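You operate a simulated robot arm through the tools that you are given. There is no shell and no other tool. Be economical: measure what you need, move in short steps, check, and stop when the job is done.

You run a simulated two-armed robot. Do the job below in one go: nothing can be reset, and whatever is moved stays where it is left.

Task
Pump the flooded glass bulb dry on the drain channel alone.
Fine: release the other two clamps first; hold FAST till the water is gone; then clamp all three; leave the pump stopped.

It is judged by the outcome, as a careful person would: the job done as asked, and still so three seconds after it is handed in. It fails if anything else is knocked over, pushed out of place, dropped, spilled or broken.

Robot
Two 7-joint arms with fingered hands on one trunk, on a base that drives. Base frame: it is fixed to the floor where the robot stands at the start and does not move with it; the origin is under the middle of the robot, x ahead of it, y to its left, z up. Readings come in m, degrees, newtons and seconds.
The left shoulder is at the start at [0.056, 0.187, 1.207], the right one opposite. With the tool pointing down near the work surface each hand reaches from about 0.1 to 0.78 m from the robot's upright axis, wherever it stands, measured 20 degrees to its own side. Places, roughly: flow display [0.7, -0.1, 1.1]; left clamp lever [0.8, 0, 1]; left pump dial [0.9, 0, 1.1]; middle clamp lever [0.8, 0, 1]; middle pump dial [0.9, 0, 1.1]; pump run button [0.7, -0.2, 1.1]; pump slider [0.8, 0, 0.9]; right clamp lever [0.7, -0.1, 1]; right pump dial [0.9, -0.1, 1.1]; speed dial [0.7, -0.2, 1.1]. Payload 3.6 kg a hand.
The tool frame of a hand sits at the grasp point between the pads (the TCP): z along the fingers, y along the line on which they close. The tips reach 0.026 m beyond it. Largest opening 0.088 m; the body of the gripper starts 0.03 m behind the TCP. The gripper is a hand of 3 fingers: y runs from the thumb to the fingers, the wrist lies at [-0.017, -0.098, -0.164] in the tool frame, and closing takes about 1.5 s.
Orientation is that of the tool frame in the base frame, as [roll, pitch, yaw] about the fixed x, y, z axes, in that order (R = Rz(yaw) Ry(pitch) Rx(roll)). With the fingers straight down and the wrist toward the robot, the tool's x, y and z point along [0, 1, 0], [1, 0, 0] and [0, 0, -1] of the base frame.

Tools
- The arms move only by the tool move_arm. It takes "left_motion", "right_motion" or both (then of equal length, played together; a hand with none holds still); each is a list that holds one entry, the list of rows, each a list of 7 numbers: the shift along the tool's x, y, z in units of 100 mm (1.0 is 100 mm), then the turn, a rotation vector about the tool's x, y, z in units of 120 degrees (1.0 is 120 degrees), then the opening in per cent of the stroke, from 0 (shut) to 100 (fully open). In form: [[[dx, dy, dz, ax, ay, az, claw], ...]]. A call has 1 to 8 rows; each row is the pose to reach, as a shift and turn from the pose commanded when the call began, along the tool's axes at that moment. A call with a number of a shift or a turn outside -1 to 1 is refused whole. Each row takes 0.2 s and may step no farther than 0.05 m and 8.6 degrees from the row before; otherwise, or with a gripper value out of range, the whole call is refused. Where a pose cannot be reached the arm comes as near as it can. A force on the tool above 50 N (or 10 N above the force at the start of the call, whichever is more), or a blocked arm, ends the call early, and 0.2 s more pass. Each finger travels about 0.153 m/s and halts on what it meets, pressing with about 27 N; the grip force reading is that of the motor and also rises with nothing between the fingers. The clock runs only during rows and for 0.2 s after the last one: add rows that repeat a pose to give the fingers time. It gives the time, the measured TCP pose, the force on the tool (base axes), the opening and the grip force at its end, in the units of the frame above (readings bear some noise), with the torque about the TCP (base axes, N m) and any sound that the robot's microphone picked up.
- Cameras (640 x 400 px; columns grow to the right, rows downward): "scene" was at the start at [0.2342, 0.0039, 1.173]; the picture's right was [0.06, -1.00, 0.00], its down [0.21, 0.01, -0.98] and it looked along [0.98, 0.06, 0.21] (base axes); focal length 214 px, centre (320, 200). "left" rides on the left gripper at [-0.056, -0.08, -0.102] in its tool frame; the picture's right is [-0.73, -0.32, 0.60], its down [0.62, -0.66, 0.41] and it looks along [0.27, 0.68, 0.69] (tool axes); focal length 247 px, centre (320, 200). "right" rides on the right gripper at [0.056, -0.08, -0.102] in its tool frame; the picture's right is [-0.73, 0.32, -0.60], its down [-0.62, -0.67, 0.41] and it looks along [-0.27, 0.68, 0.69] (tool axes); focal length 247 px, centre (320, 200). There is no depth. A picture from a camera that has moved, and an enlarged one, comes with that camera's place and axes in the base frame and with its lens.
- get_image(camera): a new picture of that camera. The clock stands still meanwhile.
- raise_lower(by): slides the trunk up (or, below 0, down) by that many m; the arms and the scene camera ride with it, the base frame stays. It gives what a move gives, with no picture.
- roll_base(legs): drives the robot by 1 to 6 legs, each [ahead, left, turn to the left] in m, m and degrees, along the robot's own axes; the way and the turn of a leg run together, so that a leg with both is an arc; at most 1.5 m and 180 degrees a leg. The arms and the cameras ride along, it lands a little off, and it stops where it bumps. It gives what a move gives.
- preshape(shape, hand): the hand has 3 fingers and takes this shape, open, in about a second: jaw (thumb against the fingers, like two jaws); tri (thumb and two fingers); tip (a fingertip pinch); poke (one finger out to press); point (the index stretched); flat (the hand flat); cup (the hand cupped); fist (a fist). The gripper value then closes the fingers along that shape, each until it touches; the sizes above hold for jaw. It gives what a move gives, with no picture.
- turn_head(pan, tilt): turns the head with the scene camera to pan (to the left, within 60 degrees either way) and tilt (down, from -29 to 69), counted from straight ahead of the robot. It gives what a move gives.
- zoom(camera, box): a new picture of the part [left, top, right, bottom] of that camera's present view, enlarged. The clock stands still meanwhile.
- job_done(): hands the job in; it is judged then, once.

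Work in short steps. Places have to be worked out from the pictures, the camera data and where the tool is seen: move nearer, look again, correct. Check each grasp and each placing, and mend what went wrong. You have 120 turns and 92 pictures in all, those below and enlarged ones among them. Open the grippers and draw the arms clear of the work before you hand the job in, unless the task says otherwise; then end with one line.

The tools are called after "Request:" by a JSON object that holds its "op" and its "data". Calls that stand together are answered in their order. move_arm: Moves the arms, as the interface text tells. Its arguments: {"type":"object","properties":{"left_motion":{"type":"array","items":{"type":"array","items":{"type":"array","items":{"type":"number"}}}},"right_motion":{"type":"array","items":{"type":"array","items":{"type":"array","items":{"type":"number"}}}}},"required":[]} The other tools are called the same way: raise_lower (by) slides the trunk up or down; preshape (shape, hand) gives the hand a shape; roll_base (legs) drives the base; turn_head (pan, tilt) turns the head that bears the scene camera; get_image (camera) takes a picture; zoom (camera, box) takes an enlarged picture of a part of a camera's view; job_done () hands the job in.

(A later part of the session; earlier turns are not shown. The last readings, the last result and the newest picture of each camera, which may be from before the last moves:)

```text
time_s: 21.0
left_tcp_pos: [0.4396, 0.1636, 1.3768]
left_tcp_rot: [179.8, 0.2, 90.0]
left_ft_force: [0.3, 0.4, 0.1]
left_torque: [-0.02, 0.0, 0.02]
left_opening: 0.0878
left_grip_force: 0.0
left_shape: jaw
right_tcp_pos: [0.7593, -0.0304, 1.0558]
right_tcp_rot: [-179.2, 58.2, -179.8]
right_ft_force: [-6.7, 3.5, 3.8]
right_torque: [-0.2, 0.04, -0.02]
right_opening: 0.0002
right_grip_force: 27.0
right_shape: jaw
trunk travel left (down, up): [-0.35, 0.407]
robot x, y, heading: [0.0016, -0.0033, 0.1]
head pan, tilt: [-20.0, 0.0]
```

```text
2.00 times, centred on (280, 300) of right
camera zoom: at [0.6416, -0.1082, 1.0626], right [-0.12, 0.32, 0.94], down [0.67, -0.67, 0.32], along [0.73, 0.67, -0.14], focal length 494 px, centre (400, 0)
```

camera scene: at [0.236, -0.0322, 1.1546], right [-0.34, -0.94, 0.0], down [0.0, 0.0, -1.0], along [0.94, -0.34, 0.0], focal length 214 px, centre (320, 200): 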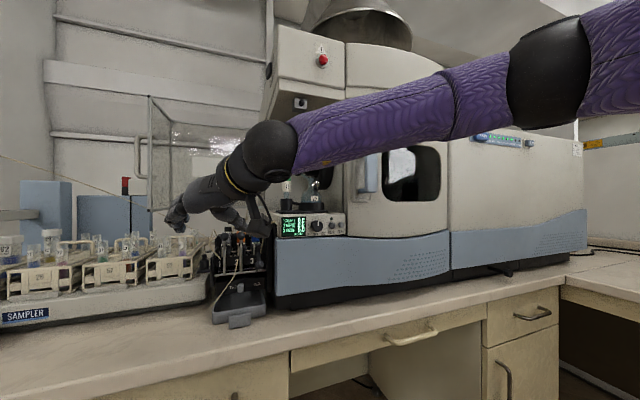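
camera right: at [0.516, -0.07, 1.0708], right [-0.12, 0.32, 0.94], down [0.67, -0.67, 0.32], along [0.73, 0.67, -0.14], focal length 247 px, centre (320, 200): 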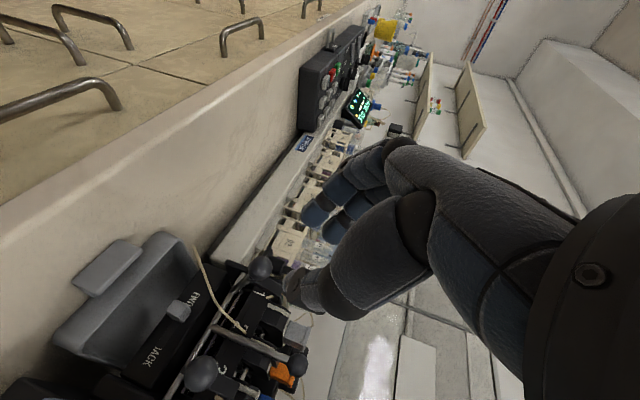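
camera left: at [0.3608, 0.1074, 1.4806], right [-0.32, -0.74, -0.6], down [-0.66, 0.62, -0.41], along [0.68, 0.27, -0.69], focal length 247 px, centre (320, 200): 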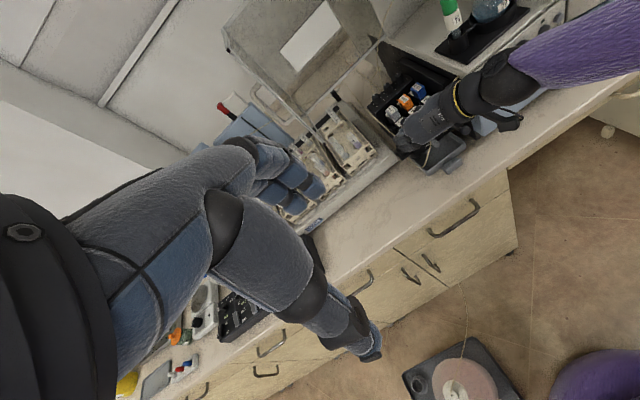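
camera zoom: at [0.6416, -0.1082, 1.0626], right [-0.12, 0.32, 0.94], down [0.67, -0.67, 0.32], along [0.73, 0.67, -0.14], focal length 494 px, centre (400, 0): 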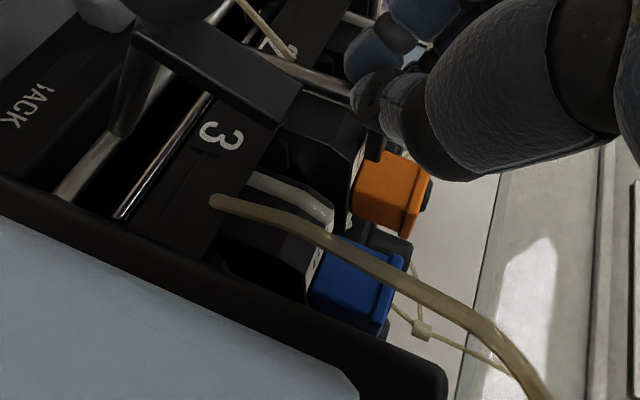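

Grip looks the same as for lever 1. I pull lever 2 along the same arc to about 55°.

Request:
{"op": "move_arm", "data": {"right_motion": [[[0.046, 0, -0.075, 0, 0, 0, 0], [0.092, 0, -0.149, 0, 0, 0, 0], [0.185, 0, -0.229, 0, 0, 0, 0], [0.296, 0, -0.282, 0, 0, 0, 0], [0.356, 0, -0.294, 0, 0, 0, 0], [0.416, 0, -0.305, 0, 0, 0, 0], [0.416, 0, -0.305, 0, 0, 0, 0]]]}}

Request:
{"op": "zoom", "data": {"camera": "right", "box": [160, 200, 400, 400]}}

```text
time_s: 22.6
left_tcp_pos: [0.4376, 0.1639, 1.379]
left_tcp_rot: [179.8, 0.2, 89.9]
left_ft_force: [0.1, -0.5, -0.1]
left_torque: [0.03, 0.0, -0.02]
left_opening: 0.0875
left_grip_force: 0.2
left_shape: jaw
right_tcp_pos: [0.7101, -0.0302, 1.0376]
right_tcp_rot: [-179.5, 58.5, 180.0]
right_ft_force: [-8.5, 5.7, 15.0]
right_torque: [0.13, -0.58, 0.33]
right_opening: 0.0002
right_grip_force: 27.2
right_shape: jaw
trunk travel left (down, up): [-0.35, 0.407]
robot x, y, heading: [0.001, -0.0004, 0.0]
head pan, tilt: [-20.0, 0.0]
```

```text
2.00 times, centred on (280, 300) of right
camera zoom: at [0.5925, -0.1079, 1.0435], right [-0.12, 0.32, 0.94], down [0.67, -0.67, 0.32], along [0.73, 0.67, -0.14], focal length 494 px, centre (400, 0)
```

zoom: 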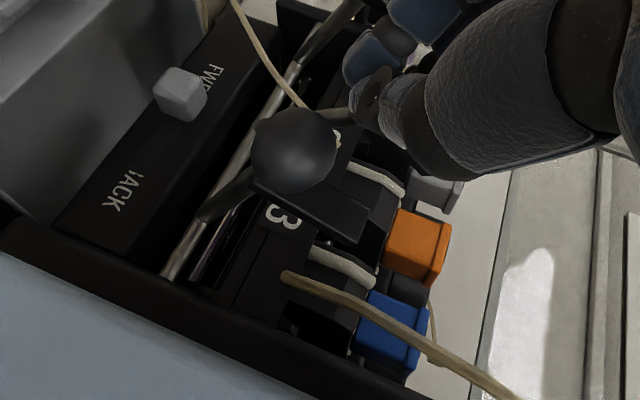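

Lever 2 follows well. I take it down a bit further, then open modestly and lift out upward.

Request:
{"op": "move_arm", "data": {"right_motion": [[[0.062, 0, 0.004, 0, 0, 0, 0], [0.123, 0, 0.009, 0, 0, 0, 0], [0.18, 0, 0.025, 0, 0, 0, 0], [0.2, 0, 0.03, 0, 0, 0, 0]]]}}

Request:
{"op": "move_arm", "data": {"right_motion": [[[-0.04, 0, 0, 0, 0, 0, 12], [-0.04, 0, 0, 0, 0, 0, 27], [-0.04, 0, 0, 0, 0, 0, 28], [-0.15, 0, -0.2, 0, 0, 0, 28], [-0.25, 0, -0.5, 0, 0, 0, 28], [-0.35, 0, -0.9, 0, 0, 0, 28]]]}}

Request:
{"op": "get_image", "data": {"camera": "right"}}

```text
time_s: 23.6
left_tcp_pos: [0.4362, 0.1636, 1.379]
left_tcp_rot: [179.8, 0.1, 89.9]
left_ft_force: [-0.5, -0.5, 0.3]
left_torque: [0.02, 0.03, -0.02]
left_opening: 0.0877
left_grip_force: 0.0
left_shape: jaw
right_tcp_pos: [0.7049, -0.031, 1.0323]
right_tcp_rot: [179.4, 59.4, 178.9]
right_ft_force: [3.9, 1.8, 44.7]
right_torque: [1.19, -0.42, 0.85]
right_opening: 0.0001
right_grip_force: 27.0
right_shape: jaw
trunk travel left (down, up): [-0.35, 0.407]
robot x, y, heading: [-0.001, -0.0018, 0.0]
head pan, tilt: [-20.0, 0.0]
```

```text
time_s: 25.0
left_tcp_pos: [0.4408, 0.1632, 1.3771]
left_tcp_rot: [179.9, 0.0, 90.0]
left_ft_force: [0.5, 0.7, -0.9]
left_torque: [-0.02, -0.01, -0.04]
left_opening: 0.0877
left_grip_force: 0.1
left_shape: jaw
right_tcp_pos: [0.6449, -0.0302, 1.0924]
right_tcp_rot: [-179.4, 58.0, -179.8]
right_ft_force: [-0.3, 0.4, 0.1]
right_torque: [0.04, 0.01, 0.01]
right_opening: 0.0241
right_grip_force: 0.0
right_shape: jaw
trunk travel left (down, up): [-0.35, 0.407]
robot x, y, heading: [-0.0015, 0.0014, -0.1]
head pan, tilt: [-20.0, 0.0]
```

```text
54 pictures are left
camera right: at [0.5279, -0.1086, 1.0989], right [-0.12, 0.32, 0.94], down [0.67, -0.67, 0.31], along [0.73, 0.67, -0.14], focal length 247 px, centre (320, 200)
```

right: 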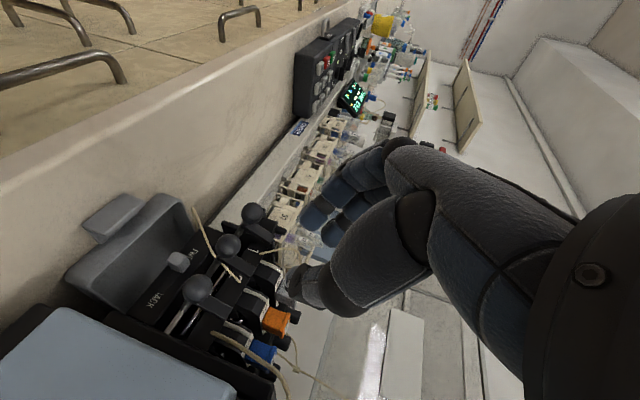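

Lever 2 appears down too; I zoom to compare the three angles.

Request:
{"op": "zoom", "data": {"camera": "right", "box": [150, 180, 310, 320]}}

```text
2.86 times, centred on (230, 250) of right
camera zoom: at [0.5279, -0.1086, 1.0989], right [-0.12, 0.32, 0.94], down [0.67, -0.67, 0.31], along [0.73, 0.67, -0.14], focal length 706 px, centre (577, 57)
```

zoom: 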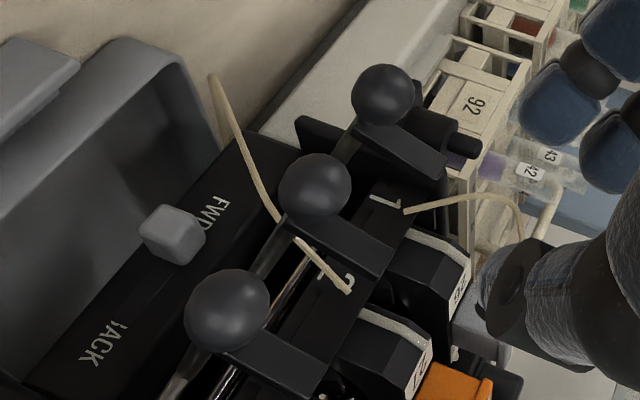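

All three levers are now identically down. I switch the right hand to the poke shape and look at where the finger is.

Request:
{"op": "preshape", "data": {"hand": "right", "shape": "poke"}}

Request:
{"op": "get_image", "data": {"camera": "right"}}

Request:
{"op": "get_image", "data": {"camera": "scene"}}

```text
time_s: 25.9
left_tcp_pos: [0.4414, 0.1621, 1.3778]
left_tcp_rot: [180.0, 0.1, 90.0]
left_ft_force: [-0.1, -0.6, -1.1]
left_torque: [0.0, 0.0, 0.0]
left_opening: 0.0877
left_grip_force: 0.0
left_shape: jaw
right_tcp_pos: [0.6467, -0.0319, 1.0938]
right_tcp_rot: [-179.3, 58.2, -179.8]
right_ft_force: [0.8, -0.3, -0.3]
right_torque: [0.0, -0.04, 0.02]
right_opening: 0.0
right_grip_force: 0.0
right_shape: poke
trunk travel left (down, up): [-0.35, 0.407]
robot x, y, heading: [-0.0001, -0.0036, 0.1]
head pan, tilt: [-20.0, 0.0]
```

```text
52 pictures are left
camera right: at [0.5292, -0.1091, 1.0993], right [-0.12, 0.32, 0.94], down [0.67, -0.67, 0.32], along [0.73, 0.67, -0.14], focal length 247 px, centre (320, 200)
```

right: 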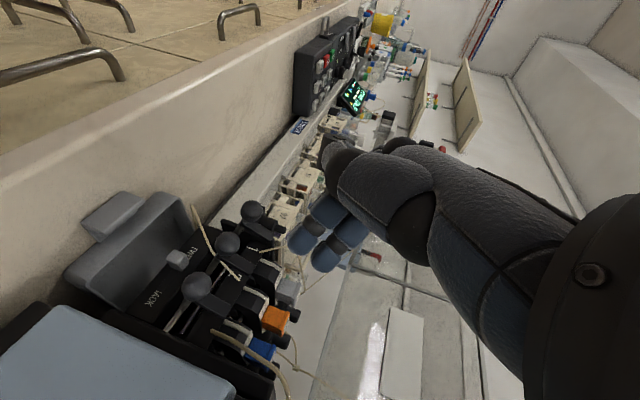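

```text
51 pictures are left
camera scene: at [0.2362, -0.0319, 1.1545], right [-0.34, -0.94, 0.0], down [0.0, 0.0, -1.0], along [0.94, -0.34, 0.0], focal length 214 px, centre (320, 200)
```

scene: 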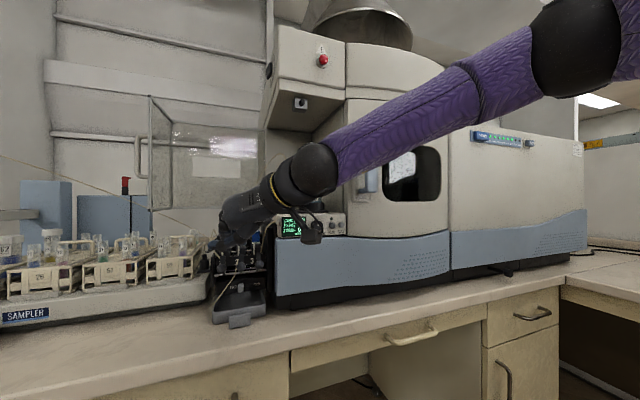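

I zoom into the scene view to identify the extended finger.

Request:
{"op": "zoom", "data": {"camera": "scene", "box": [195, 170, 291, 280]}}

Request:
{"op": "zoom", "data": {"camera": "right", "box": [240, 120, 440, 300]}}

```text
3.64 times, centred on (243, 225) of scene
camera zoom: at [0.2362, -0.0319, 1.1545], right [-0.34, -0.94, 0.0], down [0.0, 0.0, -1.0], along [0.94, -0.34, 0.0], focal length 780 px, centre (600, 109)
```

zoom: 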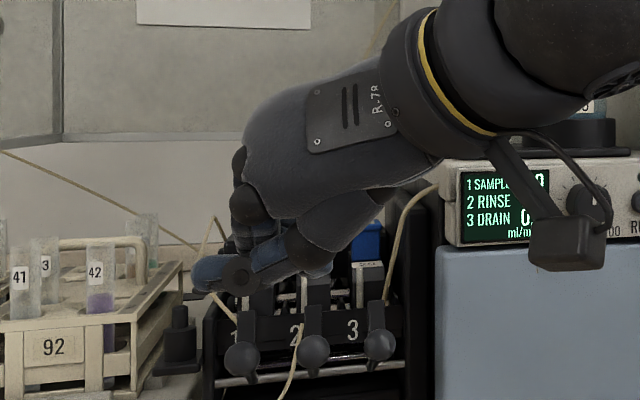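

```text
2.22 times, centred on (340, 210) of right
camera zoom: at [0.5292, -0.1091, 1.0993], right [-0.12, 0.32, 0.94], down [0.67, -0.67, 0.32], along [0.73, 0.67, -0.14], focal length 549 px, centre (276, 178)
```

zoom: 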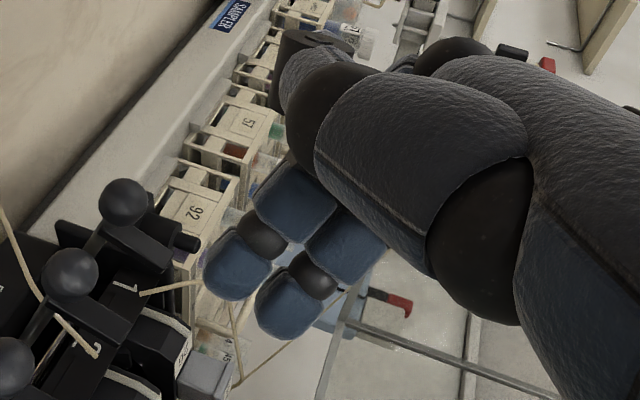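

The poke geometry is unclear from here, so I try the point shape for comparison.

Request:
{"op": "preshape", "data": {"hand": "right", "shape": "point"}}

Request:
{"op": "zoom", "data": {"camera": "scene", "box": [195, 170, 291, 280]}}

Request:
{"op": "zoom", "data": {"camera": "right", "box": [240, 120, 440, 300]}}

```text
time_s: 26.8
left_tcp_pos: [0.4398, 0.1632, 1.3771]
left_tcp_rot: [180.0, 0.1, 90.0]
left_ft_force: [0.6, -0.1, -0.4]
left_torque: [-0.03, 0.02, 0.03]
left_opening: 0.0877
left_grip_force: 0.0
left_shape: jaw
right_tcp_pos: [0.6462, -0.0324, 1.0934]
right_tcp_rot: [-179.4, 58.3, -180.0]
right_ft_force: [-0.1, 0.0, 0.5]
right_torque: [0.02, -0.02, -0.01]
right_opening: 0.0826
right_grip_force: 0.0
right_shape: point
trunk travel left (down, up): [-0.35, 0.407]
robot x, y, heading: [-0.0018, 0.0011, 0.1]
head pan, tilt: [-20.0, 0.0]
```

```text
3.64 times, centred on (243, 225) of scene
camera zoom: at [0.2363, -0.0319, 1.1545], right [-0.34, -0.94, 0.0], down [0.0, 0.0, -1.0], along [0.94, -0.34, 0.0], focal length 780 px, centre (600, 109)
```

zoom: 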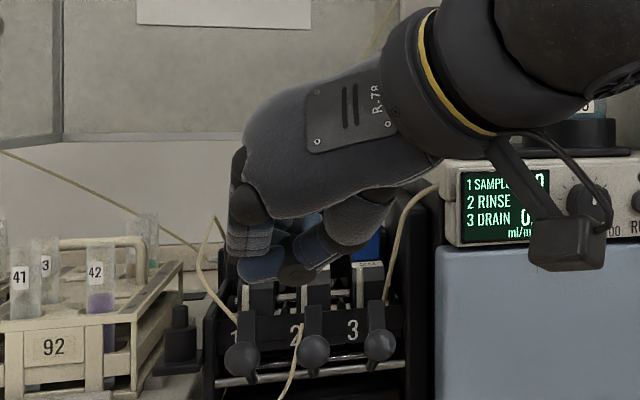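

```text
2.22 times, centred on (340, 210) of right
camera zoom: at [0.5292, -0.1091, 1.0993], right [-0.12, 0.32, 0.94], down [0.67, -0.67, 0.32], along [0.73, 0.67, -0.14], focal length 549 px, centre (276, 178)
```

zoom: 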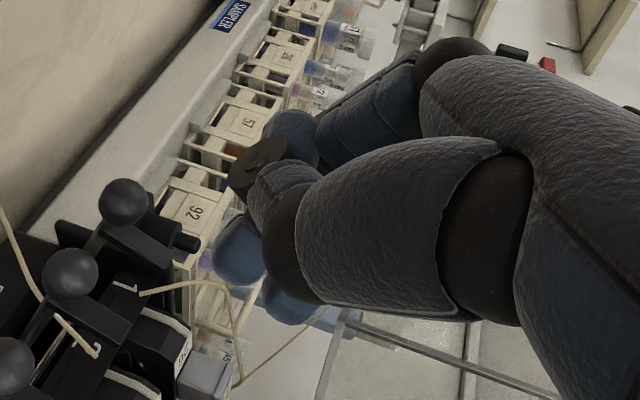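

Neither shape shows a clearly isolated finger, so I return to the well-known jaw, closed, to push lever 3 up from below. There is free space under knob 3, since the slider box is back at x ≈ 0.78. I go to (0.63, -0.071, 0.985) first.

Request:
{"op": "preshape", "data": {"hand": "right", "shape": "jaw"}}

Request:
{"op": "move_arm", "data": {"right_motion": [[[0.2, -0.1, -0.3, 0, 0, 0, 60], [0.4, -0.2, -0.1, 0, 0, 0, 30], [0.6, -0.3, 0.1, 0, 0, 0, 0], [0.8, -0.39, 0.3, 0, 0, 0, 0], [0.99, -0.39, 0.43, 0, 0, 0, 0], [0.99, -0.39, 0.43, 0, 0, 0, 0]]]}}

Request:
{"op": "zoom", "data": {"camera": "scene", "box": [180, 180, 308, 280]}}

Request:
{"op": "get_image", "data": {"camera": "right"}}

```text
time_s: 27.7
left_tcp_pos: [0.4411, 0.164, 1.3775]
left_tcp_rot: [180.0, 0.1, 89.9]
left_ft_force: [0.1, -0.4, 0.3]
left_torque: [0.02, 0.0, -0.02]
left_opening: 0.0877
left_grip_force: 0.1
left_shape: jaw
right_tcp_pos: [0.6478, -0.0318, 1.093]
right_tcp_rot: [-179.3, 58.1, -179.9]
right_ft_force: [0.2, 0.4, -0.6]
right_torque: [0.0, 0.02, 0.04]
right_opening: 0.0879
right_grip_force: 0.0
right_shape: jaw
trunk travel left (down, up): [-0.35, 0.407]
robot x, y, heading: [-0.0005, 0.0003, -0.1]
head pan, tilt: [-20.0, 0.0]
```

```text
time_s: 29.1
left_tcp_pos: [0.4408, 0.1633, 1.3777]
left_tcp_rot: [-180.0, 0.1, 90.0]
left_ft_force: [-0.3, -0.2, -0.6]
left_torque: [0.01, 0.0, 0.0]
left_opening: 0.0879
left_grip_force: 0.1
left_shape: jaw
right_tcp_pos: [0.6301, -0.07, 0.9874]
right_tcp_rot: [-179.5, 58.1, 179.9]
right_ft_force: [-0.2, -0.7, 0.6]
right_torque: [-0.02, 0.0, 0.01]
right_opening: 0.0
right_grip_force: 26.9
right_shape: jaw
trunk travel left (down, up): [-0.35, 0.407]
robot x, y, heading: [0.0014, -0.0, -0.1]
head pan, tilt: [-20.0, 0.0]
```

```text
4.00 times, centred on (244, 230) of scene
camera zoom: at [0.2362, -0.0317, 1.1545], right [-0.34, -0.94, 0.0], down [0.0, 0.0, -1.0], along [0.94, -0.34, 0.0], focal length 858 px, centre (624, 80)
```

zoom: 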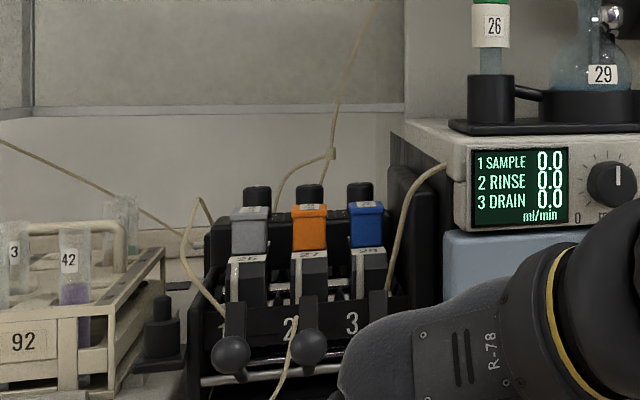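

```text
45 pictures are left
camera right: at [0.5122, -0.149, 0.9934], right [-0.12, 0.32, 0.94], down [0.67, -0.67, 0.32], along [0.73, 0.67, -0.14], focal length 247 px, centre (320, 200)
```

right: 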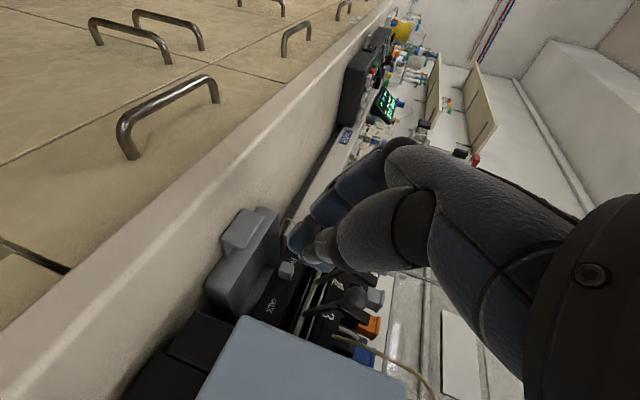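

The hand is in front of and below lever 3. I slide under knob 3 and start pushing it up.

Request:
{"op": "move_arm", "data": {"right_motion": [[[-0.1, 0, 0.18, 0, 0, 0, 0], [-0.206, 0, 0.367, 0, 0, 0, 0], [-0.35, 0, 0.367, 0, 0, 0, 0], [-0.44, 0, 0.35, 0, 0, 0, 0], [-0.537, 0, 0.335, 0, 0, 0, 0]]]}}

Request:
{"op": "zoom", "data": {"camera": "right", "box": [200, 180, 440, 400]}}

Request:
{"op": "zoom", "data": {"camera": "scene", "box": [180, 180, 308, 280]}}

```text
time_s: 30.3
left_tcp_pos: [0.4405, 0.1632, 1.3784]
left_tcp_rot: [-180.0, 0.1, 90.1]
left_ft_force: [-0.8, -1.0, -0.3]
left_torque: [0.02, 0.01, 0.0]
left_opening: 0.0876
left_grip_force: 0.0
left_shape: jaw
right_tcp_pos: [0.6862, -0.0709, 1.0141]
right_tcp_rot: [-179.3, 58.2, -179.9]
right_ft_force: [-0.8, -0.5, 0.2]
right_torque: [0.02, -0.02, -0.03]
right_opening: 0.0
right_grip_force: 26.8
right_shape: jaw
trunk travel left (down, up): [-0.35, 0.407]
robot x, y, heading: [0.0036, -0.0004, 0.2]
head pan, tilt: [-20.0, 0.0]
```

```text
1.82 times, centred on (320, 290) of right
camera zoom: at [0.569, -0.1486, 1.0204], right [-0.12, 0.32, 0.94], down [0.67, -0.67, 0.32], along [0.73, 0.67, -0.14], focal length 449 px, centre (320, 36)
```

zoom: 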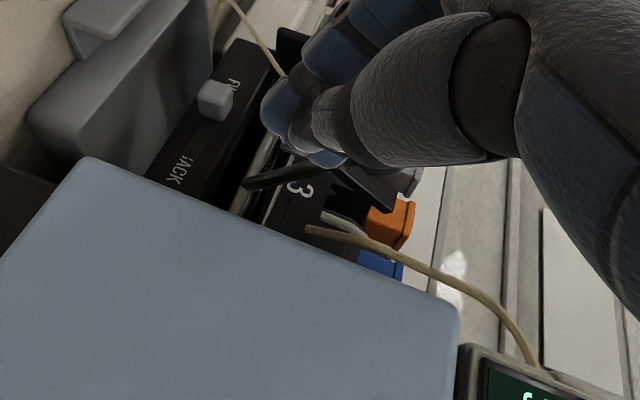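

```text
4.00 times, centred on (244, 230) of scene
camera zoom: at [0.2362, -0.0317, 1.1545], right [-0.34, -0.94, 0.0], down [0.0, 0.0, -1.0], along [0.94, -0.34, 0.0], focal length 858 px, centre (624, 80)
```

zoom: 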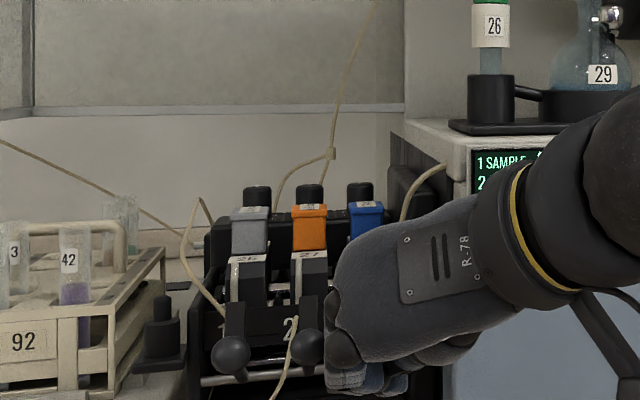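

There is little force so far and the lever seems to be moving with the hand. I continue the arc to about 30° from vertical and re-check.

Request:
{"op": "move_arm", "data": {"right_motion": [[[-0.17, 0, 0.02, 0, 0, 0, 0], [-0.351, 0, 0.081, 0, 0, 0, 0], [-0.351, 0, 0.081, 0, 0, 0, 0]]]}}

Request:
{"op": "zoom", "data": {"camera": "right", "box": [200, 180, 440, 400]}}

Request:
{"op": "zoom", "data": {"camera": "scene", "box": [180, 180, 308, 280]}}

```text
time_s: 31.1
left_tcp_pos: [0.441, 0.1612, 1.3772]
left_tcp_rot: [180.0, 0.0, 90.1]
left_ft_force: [0.1, 0.0, -0.4]
left_torque: [0.01, -0.03, -0.05]
left_opening: 0.0877
left_grip_force: 0.0
left_shape: jaw
right_tcp_pos: [0.713, -0.0715, 1.0394]
right_tcp_rot: [-179.5, 58.1, 179.9]
right_ft_force: [-0.3, 0.0, -0.4]
right_torque: [0.0, 0.0, -0.03]
right_opening: 0.0
right_grip_force: 27.1
right_shape: jaw
trunk travel left (down, up): [-0.35, 0.407]
robot x, y, heading: [-0.0024, 0.0005, 0.4]
head pan, tilt: [-20.0, 0.0]
```

```text
1.82 times, centred on (320, 290) of right
camera zoom: at [0.5954, -0.1484, 1.0463], right [-0.12, 0.32, 0.94], down [0.67, -0.67, 0.32], along [0.73, 0.67, -0.14], focal length 449 px, centre (320, 36)
```

zoom: 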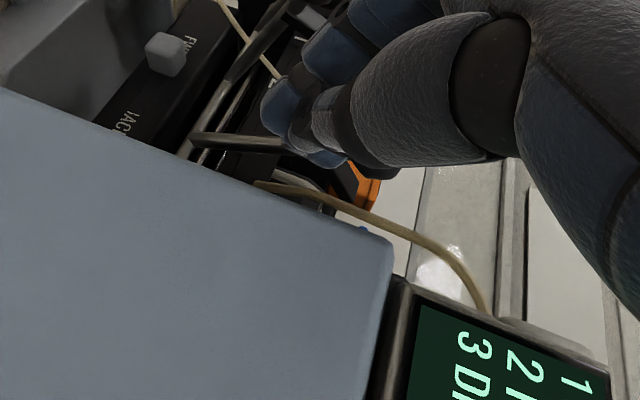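

```text
4.00 times, centred on (244, 230) of scene
camera zoom: at [0.2362, -0.032, 1.1545], right [-0.34, -0.94, 0.0], down [0.0, 0.0, -1.0], along [0.94, -0.34, 0.0], focal length 858 px, centre (624, 80)
```

zoom: 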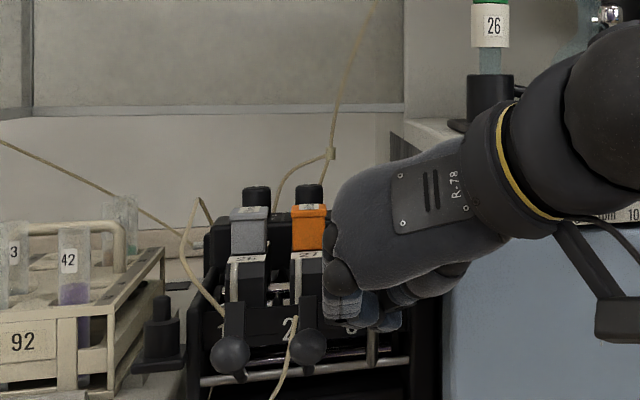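

Lever 3 is rising, with the steel stem clearly lifted. I continue to vertical.

Request:
{"op": "move_arm", "data": {"right_motion": [[[-0.149, 0, 0.106, 0, 0, 0, 0], [-0.264, 0, 0.247, 0, 0, 0, 0], [-0.3, 0, 0.32, 0, 0, 0, 0], [-0.3, 0, 0.32, 0, 0, 0, 0]]]}}

Request:
{"op": "zoom", "data": {"camera": "right", "box": [200, 180, 440, 400]}}

Request:
{"op": "zoom", "data": {"camera": "scene", "box": [180, 180, 308, 280]}}

```text
time_s: 32.1
left_tcp_pos: [0.4363, 0.1616, 1.3785]
left_tcp_rot: [179.8, 0.2, 90.0]
left_ft_force: [0.1, -0.4, 0.2]
left_torque: [0.0, -0.01, 0.0]
left_opening: 0.0879
left_grip_force: 0.1
left_shape: jaw
right_tcp_pos: [0.7513, -0.0712, 1.0495]
right_tcp_rot: [-179.7, 58.0, 180.0]
right_ft_force: [-27.0, -5.0, -3.2]
right_torque: [0.02, 0.07, -0.1]
right_opening: 0.0004
right_grip_force: 26.9
right_shape: jaw
trunk travel left (down, up): [-0.35, 0.407]
robot x, y, heading: [-0.0008, 0.0002, 0.0]
head pan, tilt: [-20.0, 0.0]
```

```text
1.82 times, centred on (320, 290) of right
camera zoom: at [0.6343, -0.1484, 1.0557], right [-0.12, 0.32, 0.94], down [0.68, -0.67, 0.31], along [0.73, 0.67, -0.14], focal length 449 px, centre (320, 36)
```

zoom: 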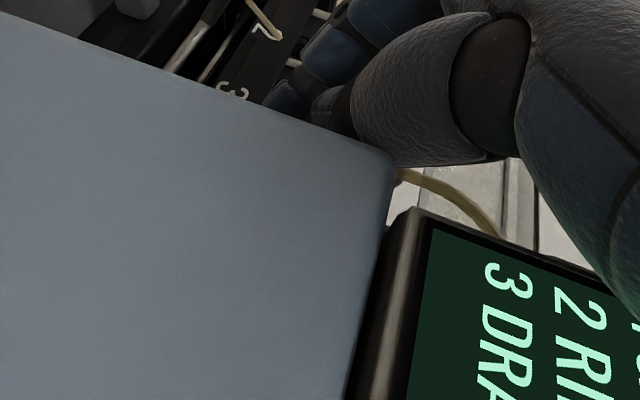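

```text
4.00 times, centred on (244, 230) of scene
camera zoom: at [0.2327, -0.0327, 1.1551], right [-0.34, -0.94, 0.0], down [0.0, 0.0, -1.0], along [0.94, -0.34, 0.0], focal length 858 px, centre (624, 80)
```

zoom: 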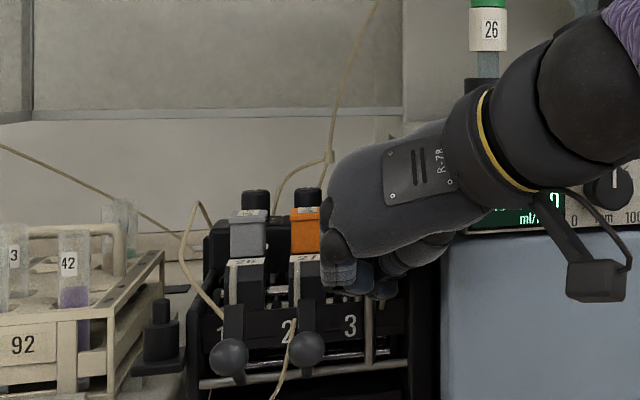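

Force reads 27 N and the stem looks vertical. I back straight away to look.

Request:
{"op": "move_arm", "data": {"right_motion": [[[0.16, 0, -0.25, 0, 0, 0, 0], [0.33, 0, -0.5, 0, 0, 0, 0], [0.5, 0, -0.75, 0, 0, 0, 0], [0.6, 0, -0.98, 0, 0, 0, 0]]]}}

Request:
{"op": "get_image", "data": {"camera": "right"}}

Request:
{"op": "zoom", "data": {"camera": "scene", "box": [180, 180, 308, 280]}}

```text
time_s: 33.1
left_tcp_pos: [0.44, 0.1632, 1.3776]
left_tcp_rot: [179.9, 0.1, 89.9]
left_ft_force: [0.5, 0.0, -0.2]
left_torque: [-0.02, 0.0, 0.01]
left_opening: 0.088
left_grip_force: 0.1
left_shape: jaw
right_tcp_pos: [0.6417, -0.0709, 1.0491]
right_tcp_rot: [-179.5, 58.2, 179.8]
right_ft_force: [0.6, -0.3, -0.9]
right_torque: [0.01, 0.0, 0.03]
right_opening: 0.0001
right_grip_force: 27.0
right_shape: jaw
trunk travel left (down, up): [-0.35, 0.407]
robot x, y, heading: [0.0007, 0.0006, -0.2]
head pan, tilt: [-20.0, 0.0]
```

```text
38 pictures are left
camera right: at [0.5236, -0.1476, 1.0557], right [-0.12, 0.32, 0.94], down [0.67, -0.67, 0.32], along [0.73, 0.67, -0.14], focal length 247 px, centre (320, 200)
```

right: 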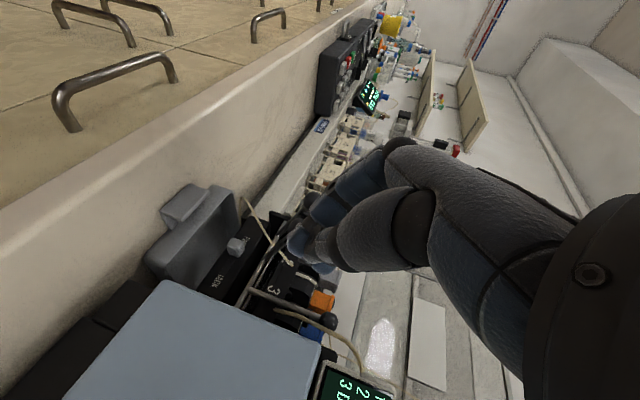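

```text
4.00 times, centred on (244, 230) of scene
camera zoom: at [0.2359, -0.032, 1.1546], right [-0.34, -0.94, 0.0], down [0.0, 0.0, -1.0], along [0.94, -0.34, 0.0], focal length 858 px, centre (624, 80)
```

zoom: 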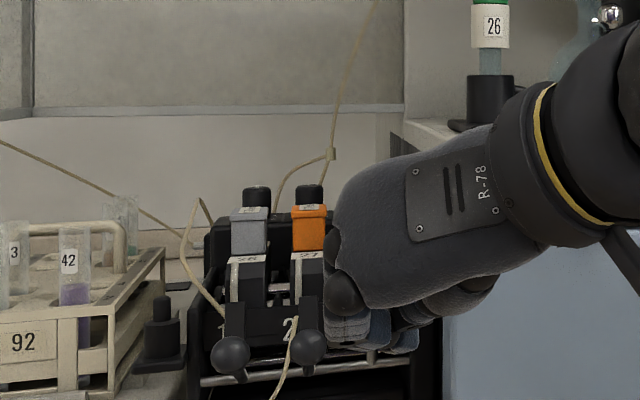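

Lever 3 is up (knob seen where predicted), and levers 1 and 2 are down. Next I bring the closed hand in front of FAST, at TCP (0.63, -0.262, 1.10).

Request:
{"op": "move_arm", "data": {"right_motion": [[[-0.19, 0, -0.18, 0, 0, 0, 0], [-0.38, -0.3, -0.355, 0, 0, 0, 0], [-0.38, -0.65, -0.355, 0, 0, 0, 0], [-0.38, -0.955, -0.355, 0, 0, 0, 0]]]}}

Request:
{"op": "move_arm", "data": {"right_motion": [[[0, -0.3, 0, 0, 0, 0, 0], [0, -0.65, 0, 0, 0, 0, 0], [0, -0.955, 0, 0, 0, 0, 0], [0, -0.955, 0, 0, 0, 0, 0]]]}}

Request:
{"op": "get_image", "data": {"camera": "scene"}}

Request:
{"op": "get_image", "data": {"camera": "right"}}

```text
time_s: 34.1
left_tcp_pos: [0.4412, 0.1624, 1.3771]
left_tcp_rot: [-179.9, 0.0, 90.0]
left_ft_force: [0.2, -0.8, 1.0]
left_torque: [0.01, -0.01, 0.01]
left_opening: 0.088
left_grip_force: 0.1
left_shape: jaw
right_tcp_pos: [0.6288, -0.1663, 1.1013]
right_tcp_rot: [-179.6, 58.1, 180.0]
right_ft_force: [0.6, -0.3, -0.4]
right_torque: [-0.03, 0.0, 0.04]
right_opening: 0.0
right_grip_force: 27.2
right_shape: jaw
trunk travel left (down, up): [-0.35, 0.407]
robot x, y, heading: [0.0008, -0.0007, -0.1]
head pan, tilt: [-20.0, 0.0]
```

```text
time_s: 35.1
left_tcp_pos: [0.4406, 0.162, 1.3769]
left_tcp_rot: [180.0, 0.3, 90.0]
left_ft_force: [-0.2, -0.3, -0.5]
left_torque: [0.01, 0.01, -0.03]
left_opening: 0.0878
left_grip_force: 0.0
left_shape: jaw
right_tcp_pos: [0.6288, -0.262, 1.1029]
right_tcp_rot: [-179.5, 58.0, 179.8]
right_ft_force: [-0.6, 0.4, 0.7]
right_torque: [0.0, 0.02, 0.02]
right_opening: 0.0
right_grip_force: 26.4
right_shape: jaw
trunk travel left (down, up): [-0.35, 0.407]
robot x, y, heading: [-0.0011, -0.0021, 0.2]
head pan, tilt: [-20.0, 0.0]
```

```text
36 pictures are left
camera scene: at [0.2364, -0.0314, 1.1544], right [-0.34, -0.94, 0.0], down [0.0, 0.0, -1.0], along [0.94, -0.34, 0.0], focal length 214 px, centre (320, 200)
```

scene: 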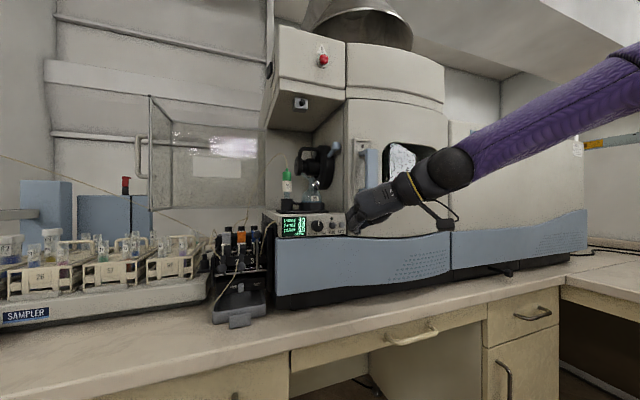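

```text
35 pictures are left
camera right: at [0.5123, -0.3395, 1.1088], right [-0.12, 0.32, 0.94], down [0.67, -0.67, 0.32], along [0.73, 0.67, -0.14], focal length 247 px, centre (320, 200)
```

right: 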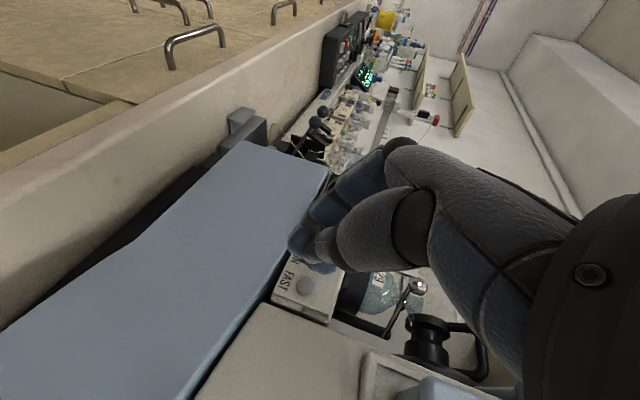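

FAST checks at about (0.705, -0.255, 1.094). I zoom to verify the fingertip alignment and the lever states.

Request:
{"op": "zoom", "data": {"camera": "scene", "box": [260, 160, 400, 250]}}

Request:
{"op": "zoom", "data": {"camera": "scene", "box": [200, 210, 290, 270]}}

```text
4.44 times, centred on (330, 205) of scene
camera zoom: at [0.2364, -0.0314, 1.1544], right [-0.34, -0.94, 0.0], down [0.0, 0.0, -1.0], along [0.94, -0.34, 0.0], focal length 953 px, centre (276, 178)
```

zoom: 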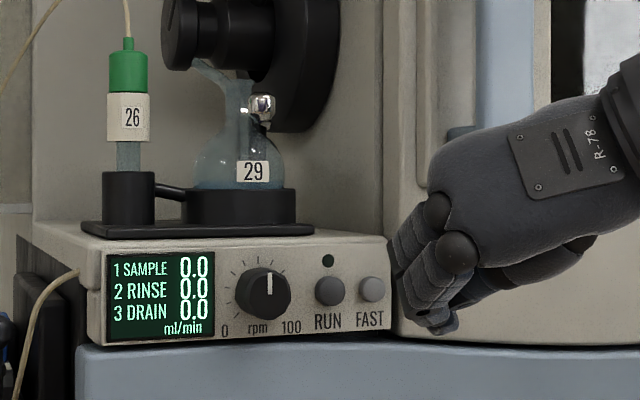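

```text
6.67 times, centred on (245, 240) of scene
camera zoom: at [0.2364, -0.0314, 1.1544], right [-0.34, -0.94, 0.0], down [0.0, 0.0, -1.0], along [0.94, -0.34, 0.0], focal length 1430 px, centre (820, -67)
```

zoom: 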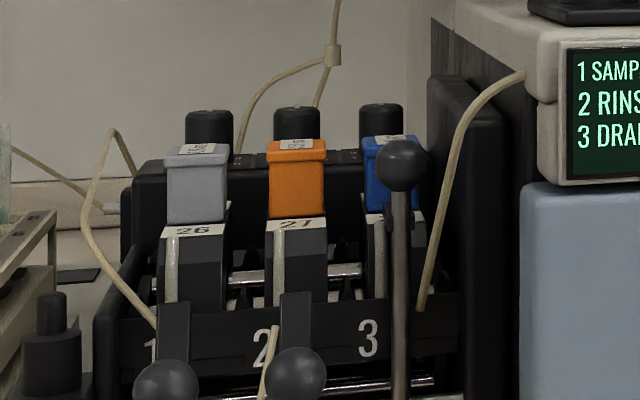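

Channel 3 carries label 29, like the bulb. The fingertip should be at about (0.656, -0.254, 1.098), so I approach FAST by 34 mm.

Request:
{"op": "move_arm", "data": {"right_motion": [[[-0.06, 0, 0.15, 0, 0, 0, 0], [-0.155, 0, 0.304, 0, 0, 0, 0], [-0.155, 0, 0.304, 0, 0, 0, 0]]]}}

Request:
{"op": "zoom", "data": {"camera": "right", "box": [220, 180, 400, 340]}}

Request:
{"op": "zoom", "data": {"camera": "scene", "box": [260, 160, 400, 250]}}

```text
time_s: 35.9
left_tcp_pos: [0.4399, 0.1623, 1.3776]
left_tcp_rot: [-180.0, 0.2, 90.0]
left_ft_force: [-0.2, 0.6, -0.2]
left_torque: [0.0, -0.02, 0.03]
left_opening: 0.0876
left_grip_force: 0.1
left_shape: jaw
right_tcp_pos: [0.6623, -0.2617, 1.0999]
right_tcp_rot: [-179.6, 58.1, 179.8]
right_ft_force: [-0.2, -0.3, -0.7]
right_torque: [-0.02, 0.02, -0.03]
right_opening: 0.0
right_grip_force: 26.9
right_shape: jaw
trunk travel left (down, up): [-0.35, 0.407]
robot x, y, heading: [0.0015, 0.0016, 0.2]
head pan, tilt: [-20.0, 0.0]
```

```text
2.50 times, centred on (310, 260) of right
camera zoom: at [0.5463, -0.3392, 1.1059], right [-0.12, 0.32, 0.94], down [0.67, -0.67, 0.32], along [0.73, 0.67, -0.14], focal length 617 px, centre (345, 50)
```

zoom: 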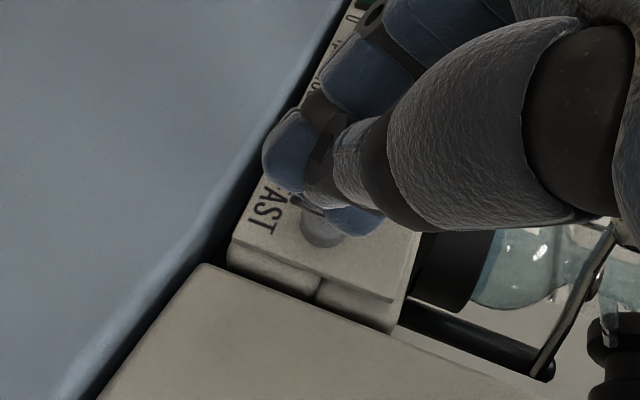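

```text
4.44 times, centred on (330, 205) of scene
camera zoom: at [0.2361, -0.032, 1.1545], right [-0.34, -0.94, 0.0], down [0.0, 0.0, -1.0], along [0.94, -0.34, 0.0], focal length 953 px, centre (276, 178)
```

zoom: 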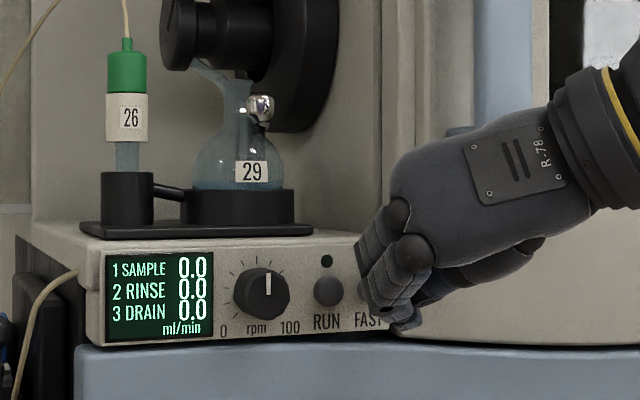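

The upper fingertip is about 3 mm above and 3 mm left of FAST's centre. I correct that and press forward slowly.

Request:
{"op": "move_arm", "data": {"right_motion": [[[0.025, -0.03, 0.016, 0, 0, 0, 0], [0.0, -0.03, 0.056, 0, 0, 0, 0], [-0.027, -0.03, 0.1, 0, 0, 0, 0], [-0.027, -0.03, 0.1, 0, 0, 0, 0]]]}}

Request:
{"op": "zoom", "data": {"camera": "right", "box": [220, 180, 400, 340]}}

Request:
{"op": "zoom", "data": {"camera": "scene", "box": [260, 160, 400, 250]}}

```text
time_s: 36.9
left_tcp_pos: [0.4413, 0.1632, 1.3771]
left_tcp_rot: [-180.0, 0.1, 90.0]
left_ft_force: [0.4, 0.2, -0.2]
left_torque: [0.02, -0.02, -0.01]
left_opening: 0.0876
left_grip_force: 0.1
left_shape: jaw
right_tcp_pos: [0.6721, -0.264, 1.0963]
right_tcp_rot: [-179.4, 58.1, -180.0]
right_ft_force: [0.1, 0.1, 0.1]
right_torque: [0.01, -0.04, 0.0]
right_opening: 0.0
right_grip_force: 26.5
right_shape: jaw
trunk travel left (down, up): [-0.35, 0.407]
robot x, y, heading: [-0.0026, -0.0018, -0.1]
head pan, tilt: [-20.0, 0.0]
```

```text
2.50 times, centred on (310, 260) of right
camera zoom: at [0.5555, -0.3419, 1.1027], right [-0.12, 0.32, 0.94], down [0.67, -0.67, 0.32], along [0.73, 0.67, -0.14], focal length 617 px, centre (345, 50)
```

zoom: 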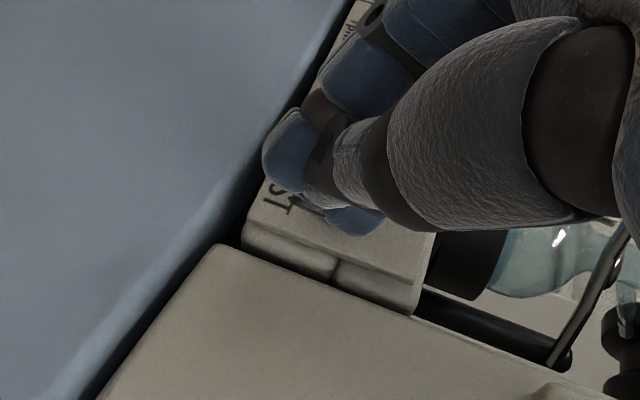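

```text
4.44 times, centred on (330, 205) of scene
camera zoom: at [0.2362, -0.0319, 1.1545], right [-0.34, -0.94, 0.0], down [0.0, 0.0, -1.0], along [0.94, -0.34, 0.0], focal length 953 px, centre (276, 178)
```

zoom: 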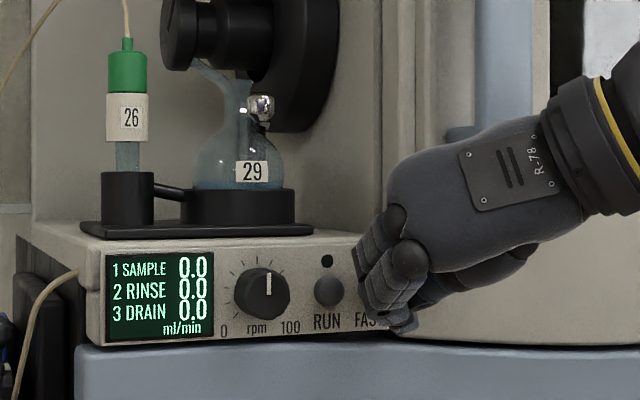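

Still no contact. I advance up to 12 mm more and hold briefly.

Request:
{"op": "move_arm", "data": {"right_motion": [[[-0.021, 0, 0.034, 0, 0, 0, 0], [-0.042, 0, 0.068, 0, 0, 0, 0], [-0.064, 0, 0.102, 0, 0, 0, 0], [-0.064, 0, 0.102, 0, 0, 0, 0]]]}}

Request:
{"op": "zoom", "data": {"camera": "scene", "box": [260, 160, 400, 250]}}

```text
time_s: 37.9
left_tcp_pos: [0.4381, 0.1632, 1.3795]
left_tcp_rot: [179.8, 0.0, 90.0]
left_ft_force: [-0.1, -0.3, 0.1]
left_torque: [0.01, -0.01, -0.01]
left_opening: 0.0876
left_grip_force: 0.1
left_shape: jaw
right_tcp_pos: [0.6807, -0.2651, 1.0967]
right_tcp_rot: [-179.5, 58.2, -180.0]
right_ft_force: [-21.3, 1.2, -0.1]
right_torque: [0.0, 0.03, -0.01]
right_opening: 0.0001
right_grip_force: 27.3
right_shape: jaw
trunk travel left (down, up): [-0.35, 0.407]
robot x, y, heading: [0.0012, 0.0006, -0.1]
head pan, tilt: [-20.0, 0.0]
heard: click
```

```text
4.44 times, centred on (330, 205) of scene
camera zoom: at [0.2331, -0.0319, 1.1551], right [-0.34, -0.94, 0.0], down [0.0, 0.0, -1.0], along [0.94, -0.34, 0.0], focal length 953 px, centre (276, 178)
```

zoom: 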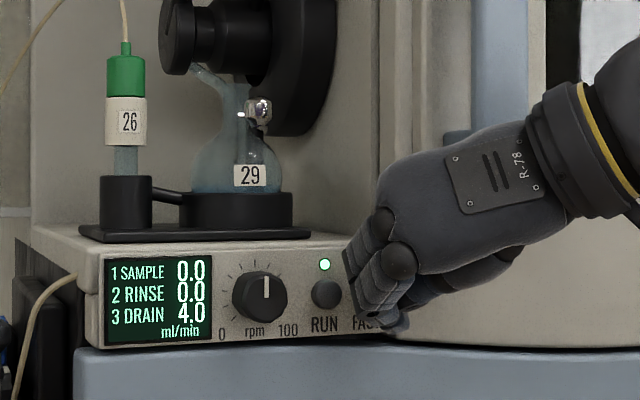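

Click heard, the indicator is lit, and only DRAIN flows (4.0 ml/min). I hold and compare the bulb level.

Request:
{"op": "zoom", "data": {"camera": "scene", "box": [295, 170, 335, 210]}}

Request:
{"op": "move_arm", "data": {"right_motion": [[[0, 0, 0, 0, 0, 0, 0], [0, 0, 0, 0, 0, 0, 0], [0, 0, 0, 0, 0, 0, 0], [0, 0, 0, 0, 0, 0, 0], [0, 0, 0, 0, 0, 0, 0], [0, 0, 0, 0, 0, 0, 0], [0, 0, 0, 0, 0, 0, 0], [0, 0, 0, 0, 0, 0, 0]]]}}

Request:
{"op": "move_arm", "data": {"right_motion": [[[0, 0, 0, 0, 0, 0, 0], [0, 0, 0, 0, 0, 0, 0], [0, 0, 0, 0, 0, 0, 0], [0, 0, 0, 0, 0, 0, 0], [0, 0, 0, 0, 0, 0, 0], [0, 0, 0, 0, 0, 0, 0], [0, 0, 0, 0, 0, 0, 0], [0, 0, 0, 0, 0, 0, 0]]]}}

Request:
{"op": "zoom", "data": {"camera": "scene", "box": [295, 170, 335, 210]}}

```text
10.00 times, centred on (315, 190) of scene
camera zoom: at [0.2331, -0.0319, 1.1551], right [-0.34, -0.94, 0.0], down [0.0, 0.0, -1.0], along [0.94, -0.34, 0.0], focal length 2145 px, centre (370, 300)
```

zoom: 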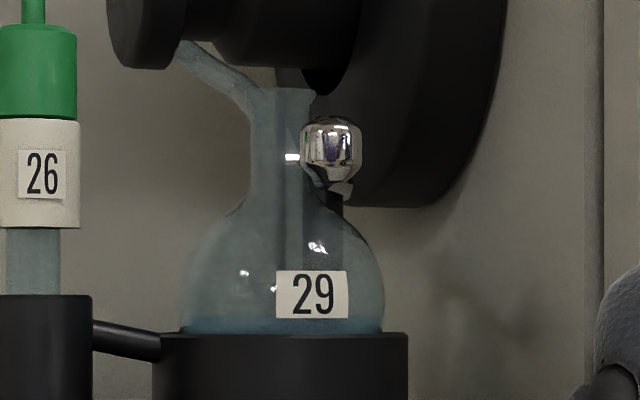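

```text
time_s: 39.7
left_tcp_pos: [0.4387, 0.1632, 1.3786]
left_tcp_rot: [179.8, 0.1, 90.0]
left_ft_force: [-0.5, 1.0, -0.3]
left_torque: [0.01, 0.02, 0.0]
left_opening: 0.0875
left_grip_force: 0.0
left_shape: jaw
right_tcp_pos: [0.68, -0.2632, 1.095]
right_tcp_rot: [-179.7, 58.1, 180.0]
right_ft_force: [-27.6, 0.3, -6.8]
right_torque: [0.04, 0.25, 0.01]
right_opening: 0.0001
right_grip_force: 26.7
right_shape: jaw
trunk travel left (down, up): [-0.35, 0.407]
robot x, y, heading: [-0.0015, -0.0047, -0.2]
head pan, tilt: [-20.0, 0.0]
```

```text
time_s: 41.5
left_tcp_pos: [0.4374, 0.1626, 1.3784]
left_tcp_rot: [179.8, 0.0, 89.9]
left_ft_force: [-0.4, 0.4, -1.7]
left_torque: [-0.01, -0.02, 0.0]
left_opening: 0.0876
left_grip_force: 0.1
left_shape: jaw
right_tcp_pos: [0.68, -0.2644, 1.0949]
right_tcp_rot: [-179.6, 58.1, -180.0]
right_ft_force: [-28.6, 1.2, -8.6]
right_torque: [0.05, 0.29, 0.02]
right_opening: 0.0
right_grip_force: 27.2
right_shape: jaw
trunk travel left (down, up): [-0.35, 0.407]
robot x, y, heading: [-0.0, 0.0011, 0.1]
head pan, tilt: [-20.0, 0.0]
```

```text
10.00 times, centred on (315, 190) of scene
camera zoom: at [0.2332, -0.0322, 1.1551], right [-0.34, -0.94, 0.0], down [0.0, 0.0, -1.0], along [0.94, -0.34, 0.0], focal length 2145 px, centre (370, 300)
```

zoom: 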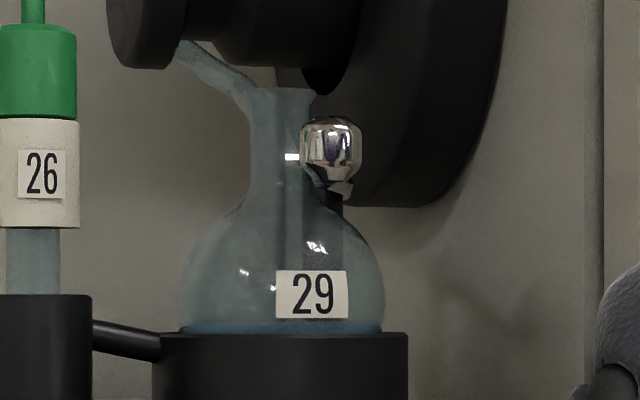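

The blue water band at the bottom is getting thinner, so it is draining. I keep holding.

Request:
{"op": "move_arm", "data": {"right_motion": [[[0, 0, 0, 0, 0, 0, 0], [0, 0, 0, 0, 0, 0, 0], [0, 0, 0, 0, 0, 0, 0], [0, 0, 0, 0, 0, 0, 0], [0, 0, 0, 0, 0, 0, 0], [0, 0, 0, 0, 0, 0, 0], [0, 0, 0, 0, 0, 0, 0], [0, 0, 0, 0, 0, 0, 0]]]}}

Request:
{"op": "move_arm", "data": {"right_motion": [[[0, 0, 0, 0, 0, 0, 0], [0, 0, 0, 0, 0, 0, 0], [0, 0, 0, 0, 0, 0, 0], [0, 0, 0, 0, 0, 0, 0], [0, 0, 0, 0, 0, 0, 0], [0, 0, 0, 0, 0, 0, 0], [0, 0, 0, 0, 0, 0, 0], [0, 0, 0, 0, 0, 0, 0]]]}}

Request:
{"op": "zoom", "data": {"camera": "scene", "box": [275, 180, 355, 240]}}

```text
time_s: 43.3
left_tcp_pos: [0.4374, 0.1632, 1.3787]
left_tcp_rot: [179.8, 0.2, 90.0]
left_ft_force: [-0.7, 0.7, -0.2]
left_torque: [0.02, -0.02, 0.0]
left_opening: 0.0876
left_grip_force: 0.1
left_shape: jaw
right_tcp_pos: [0.6804, -0.2628, 1.0966]
right_tcp_rot: [-179.5, 58.1, -179.9]
right_ft_force: [-29.0, 0.3, -9.8]
right_torque: [-0.02, 0.31, -0.06]
right_opening: 0.0
right_grip_force: 26.8
right_shape: jaw
trunk travel left (down, up): [-0.35, 0.407]
robot x, y, heading: [0.0004, -0.0019, -0.2]
head pan, tilt: [-20.0, 0.0]
```

```text
time_s: 45.1
left_tcp_pos: [0.4378, 0.1619, 1.3786]
left_tcp_rot: [179.8, 0.0, 90.0]
left_ft_force: [0.3, 0.1, -0.3]
left_torque: [0.03, 0.02, 0.0]
left_opening: 0.0875
left_grip_force: 0.0
left_shape: jaw
right_tcp_pos: [0.6809, -0.2637, 1.0959]
right_tcp_rot: [-179.8, 58.1, 179.8]
right_ft_force: [-29.2, 0.7, -9.0]
right_torque: [0.0, 0.31, -0.06]
right_opening: 0.0
right_grip_force: 26.8
right_shape: jaw
trunk travel left (down, up): [-0.35, 0.407]
robot x, y, heading: [0.0004, -0.0016, -0.2]
head pan, tilt: [-20.0, 0.0]
```

```text
6.67 times, centred on (315, 210) of scene
camera zoom: at [0.2333, -0.0322, 1.1551], right [-0.34, -0.94, 0.0], down [0.0, 0.0, -1.0], along [0.94, -0.34, 0.0], focal length 1430 px, centre (353, 133)
```

zoom: 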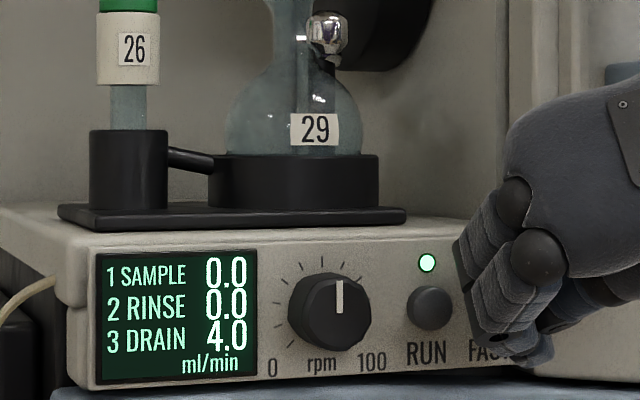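

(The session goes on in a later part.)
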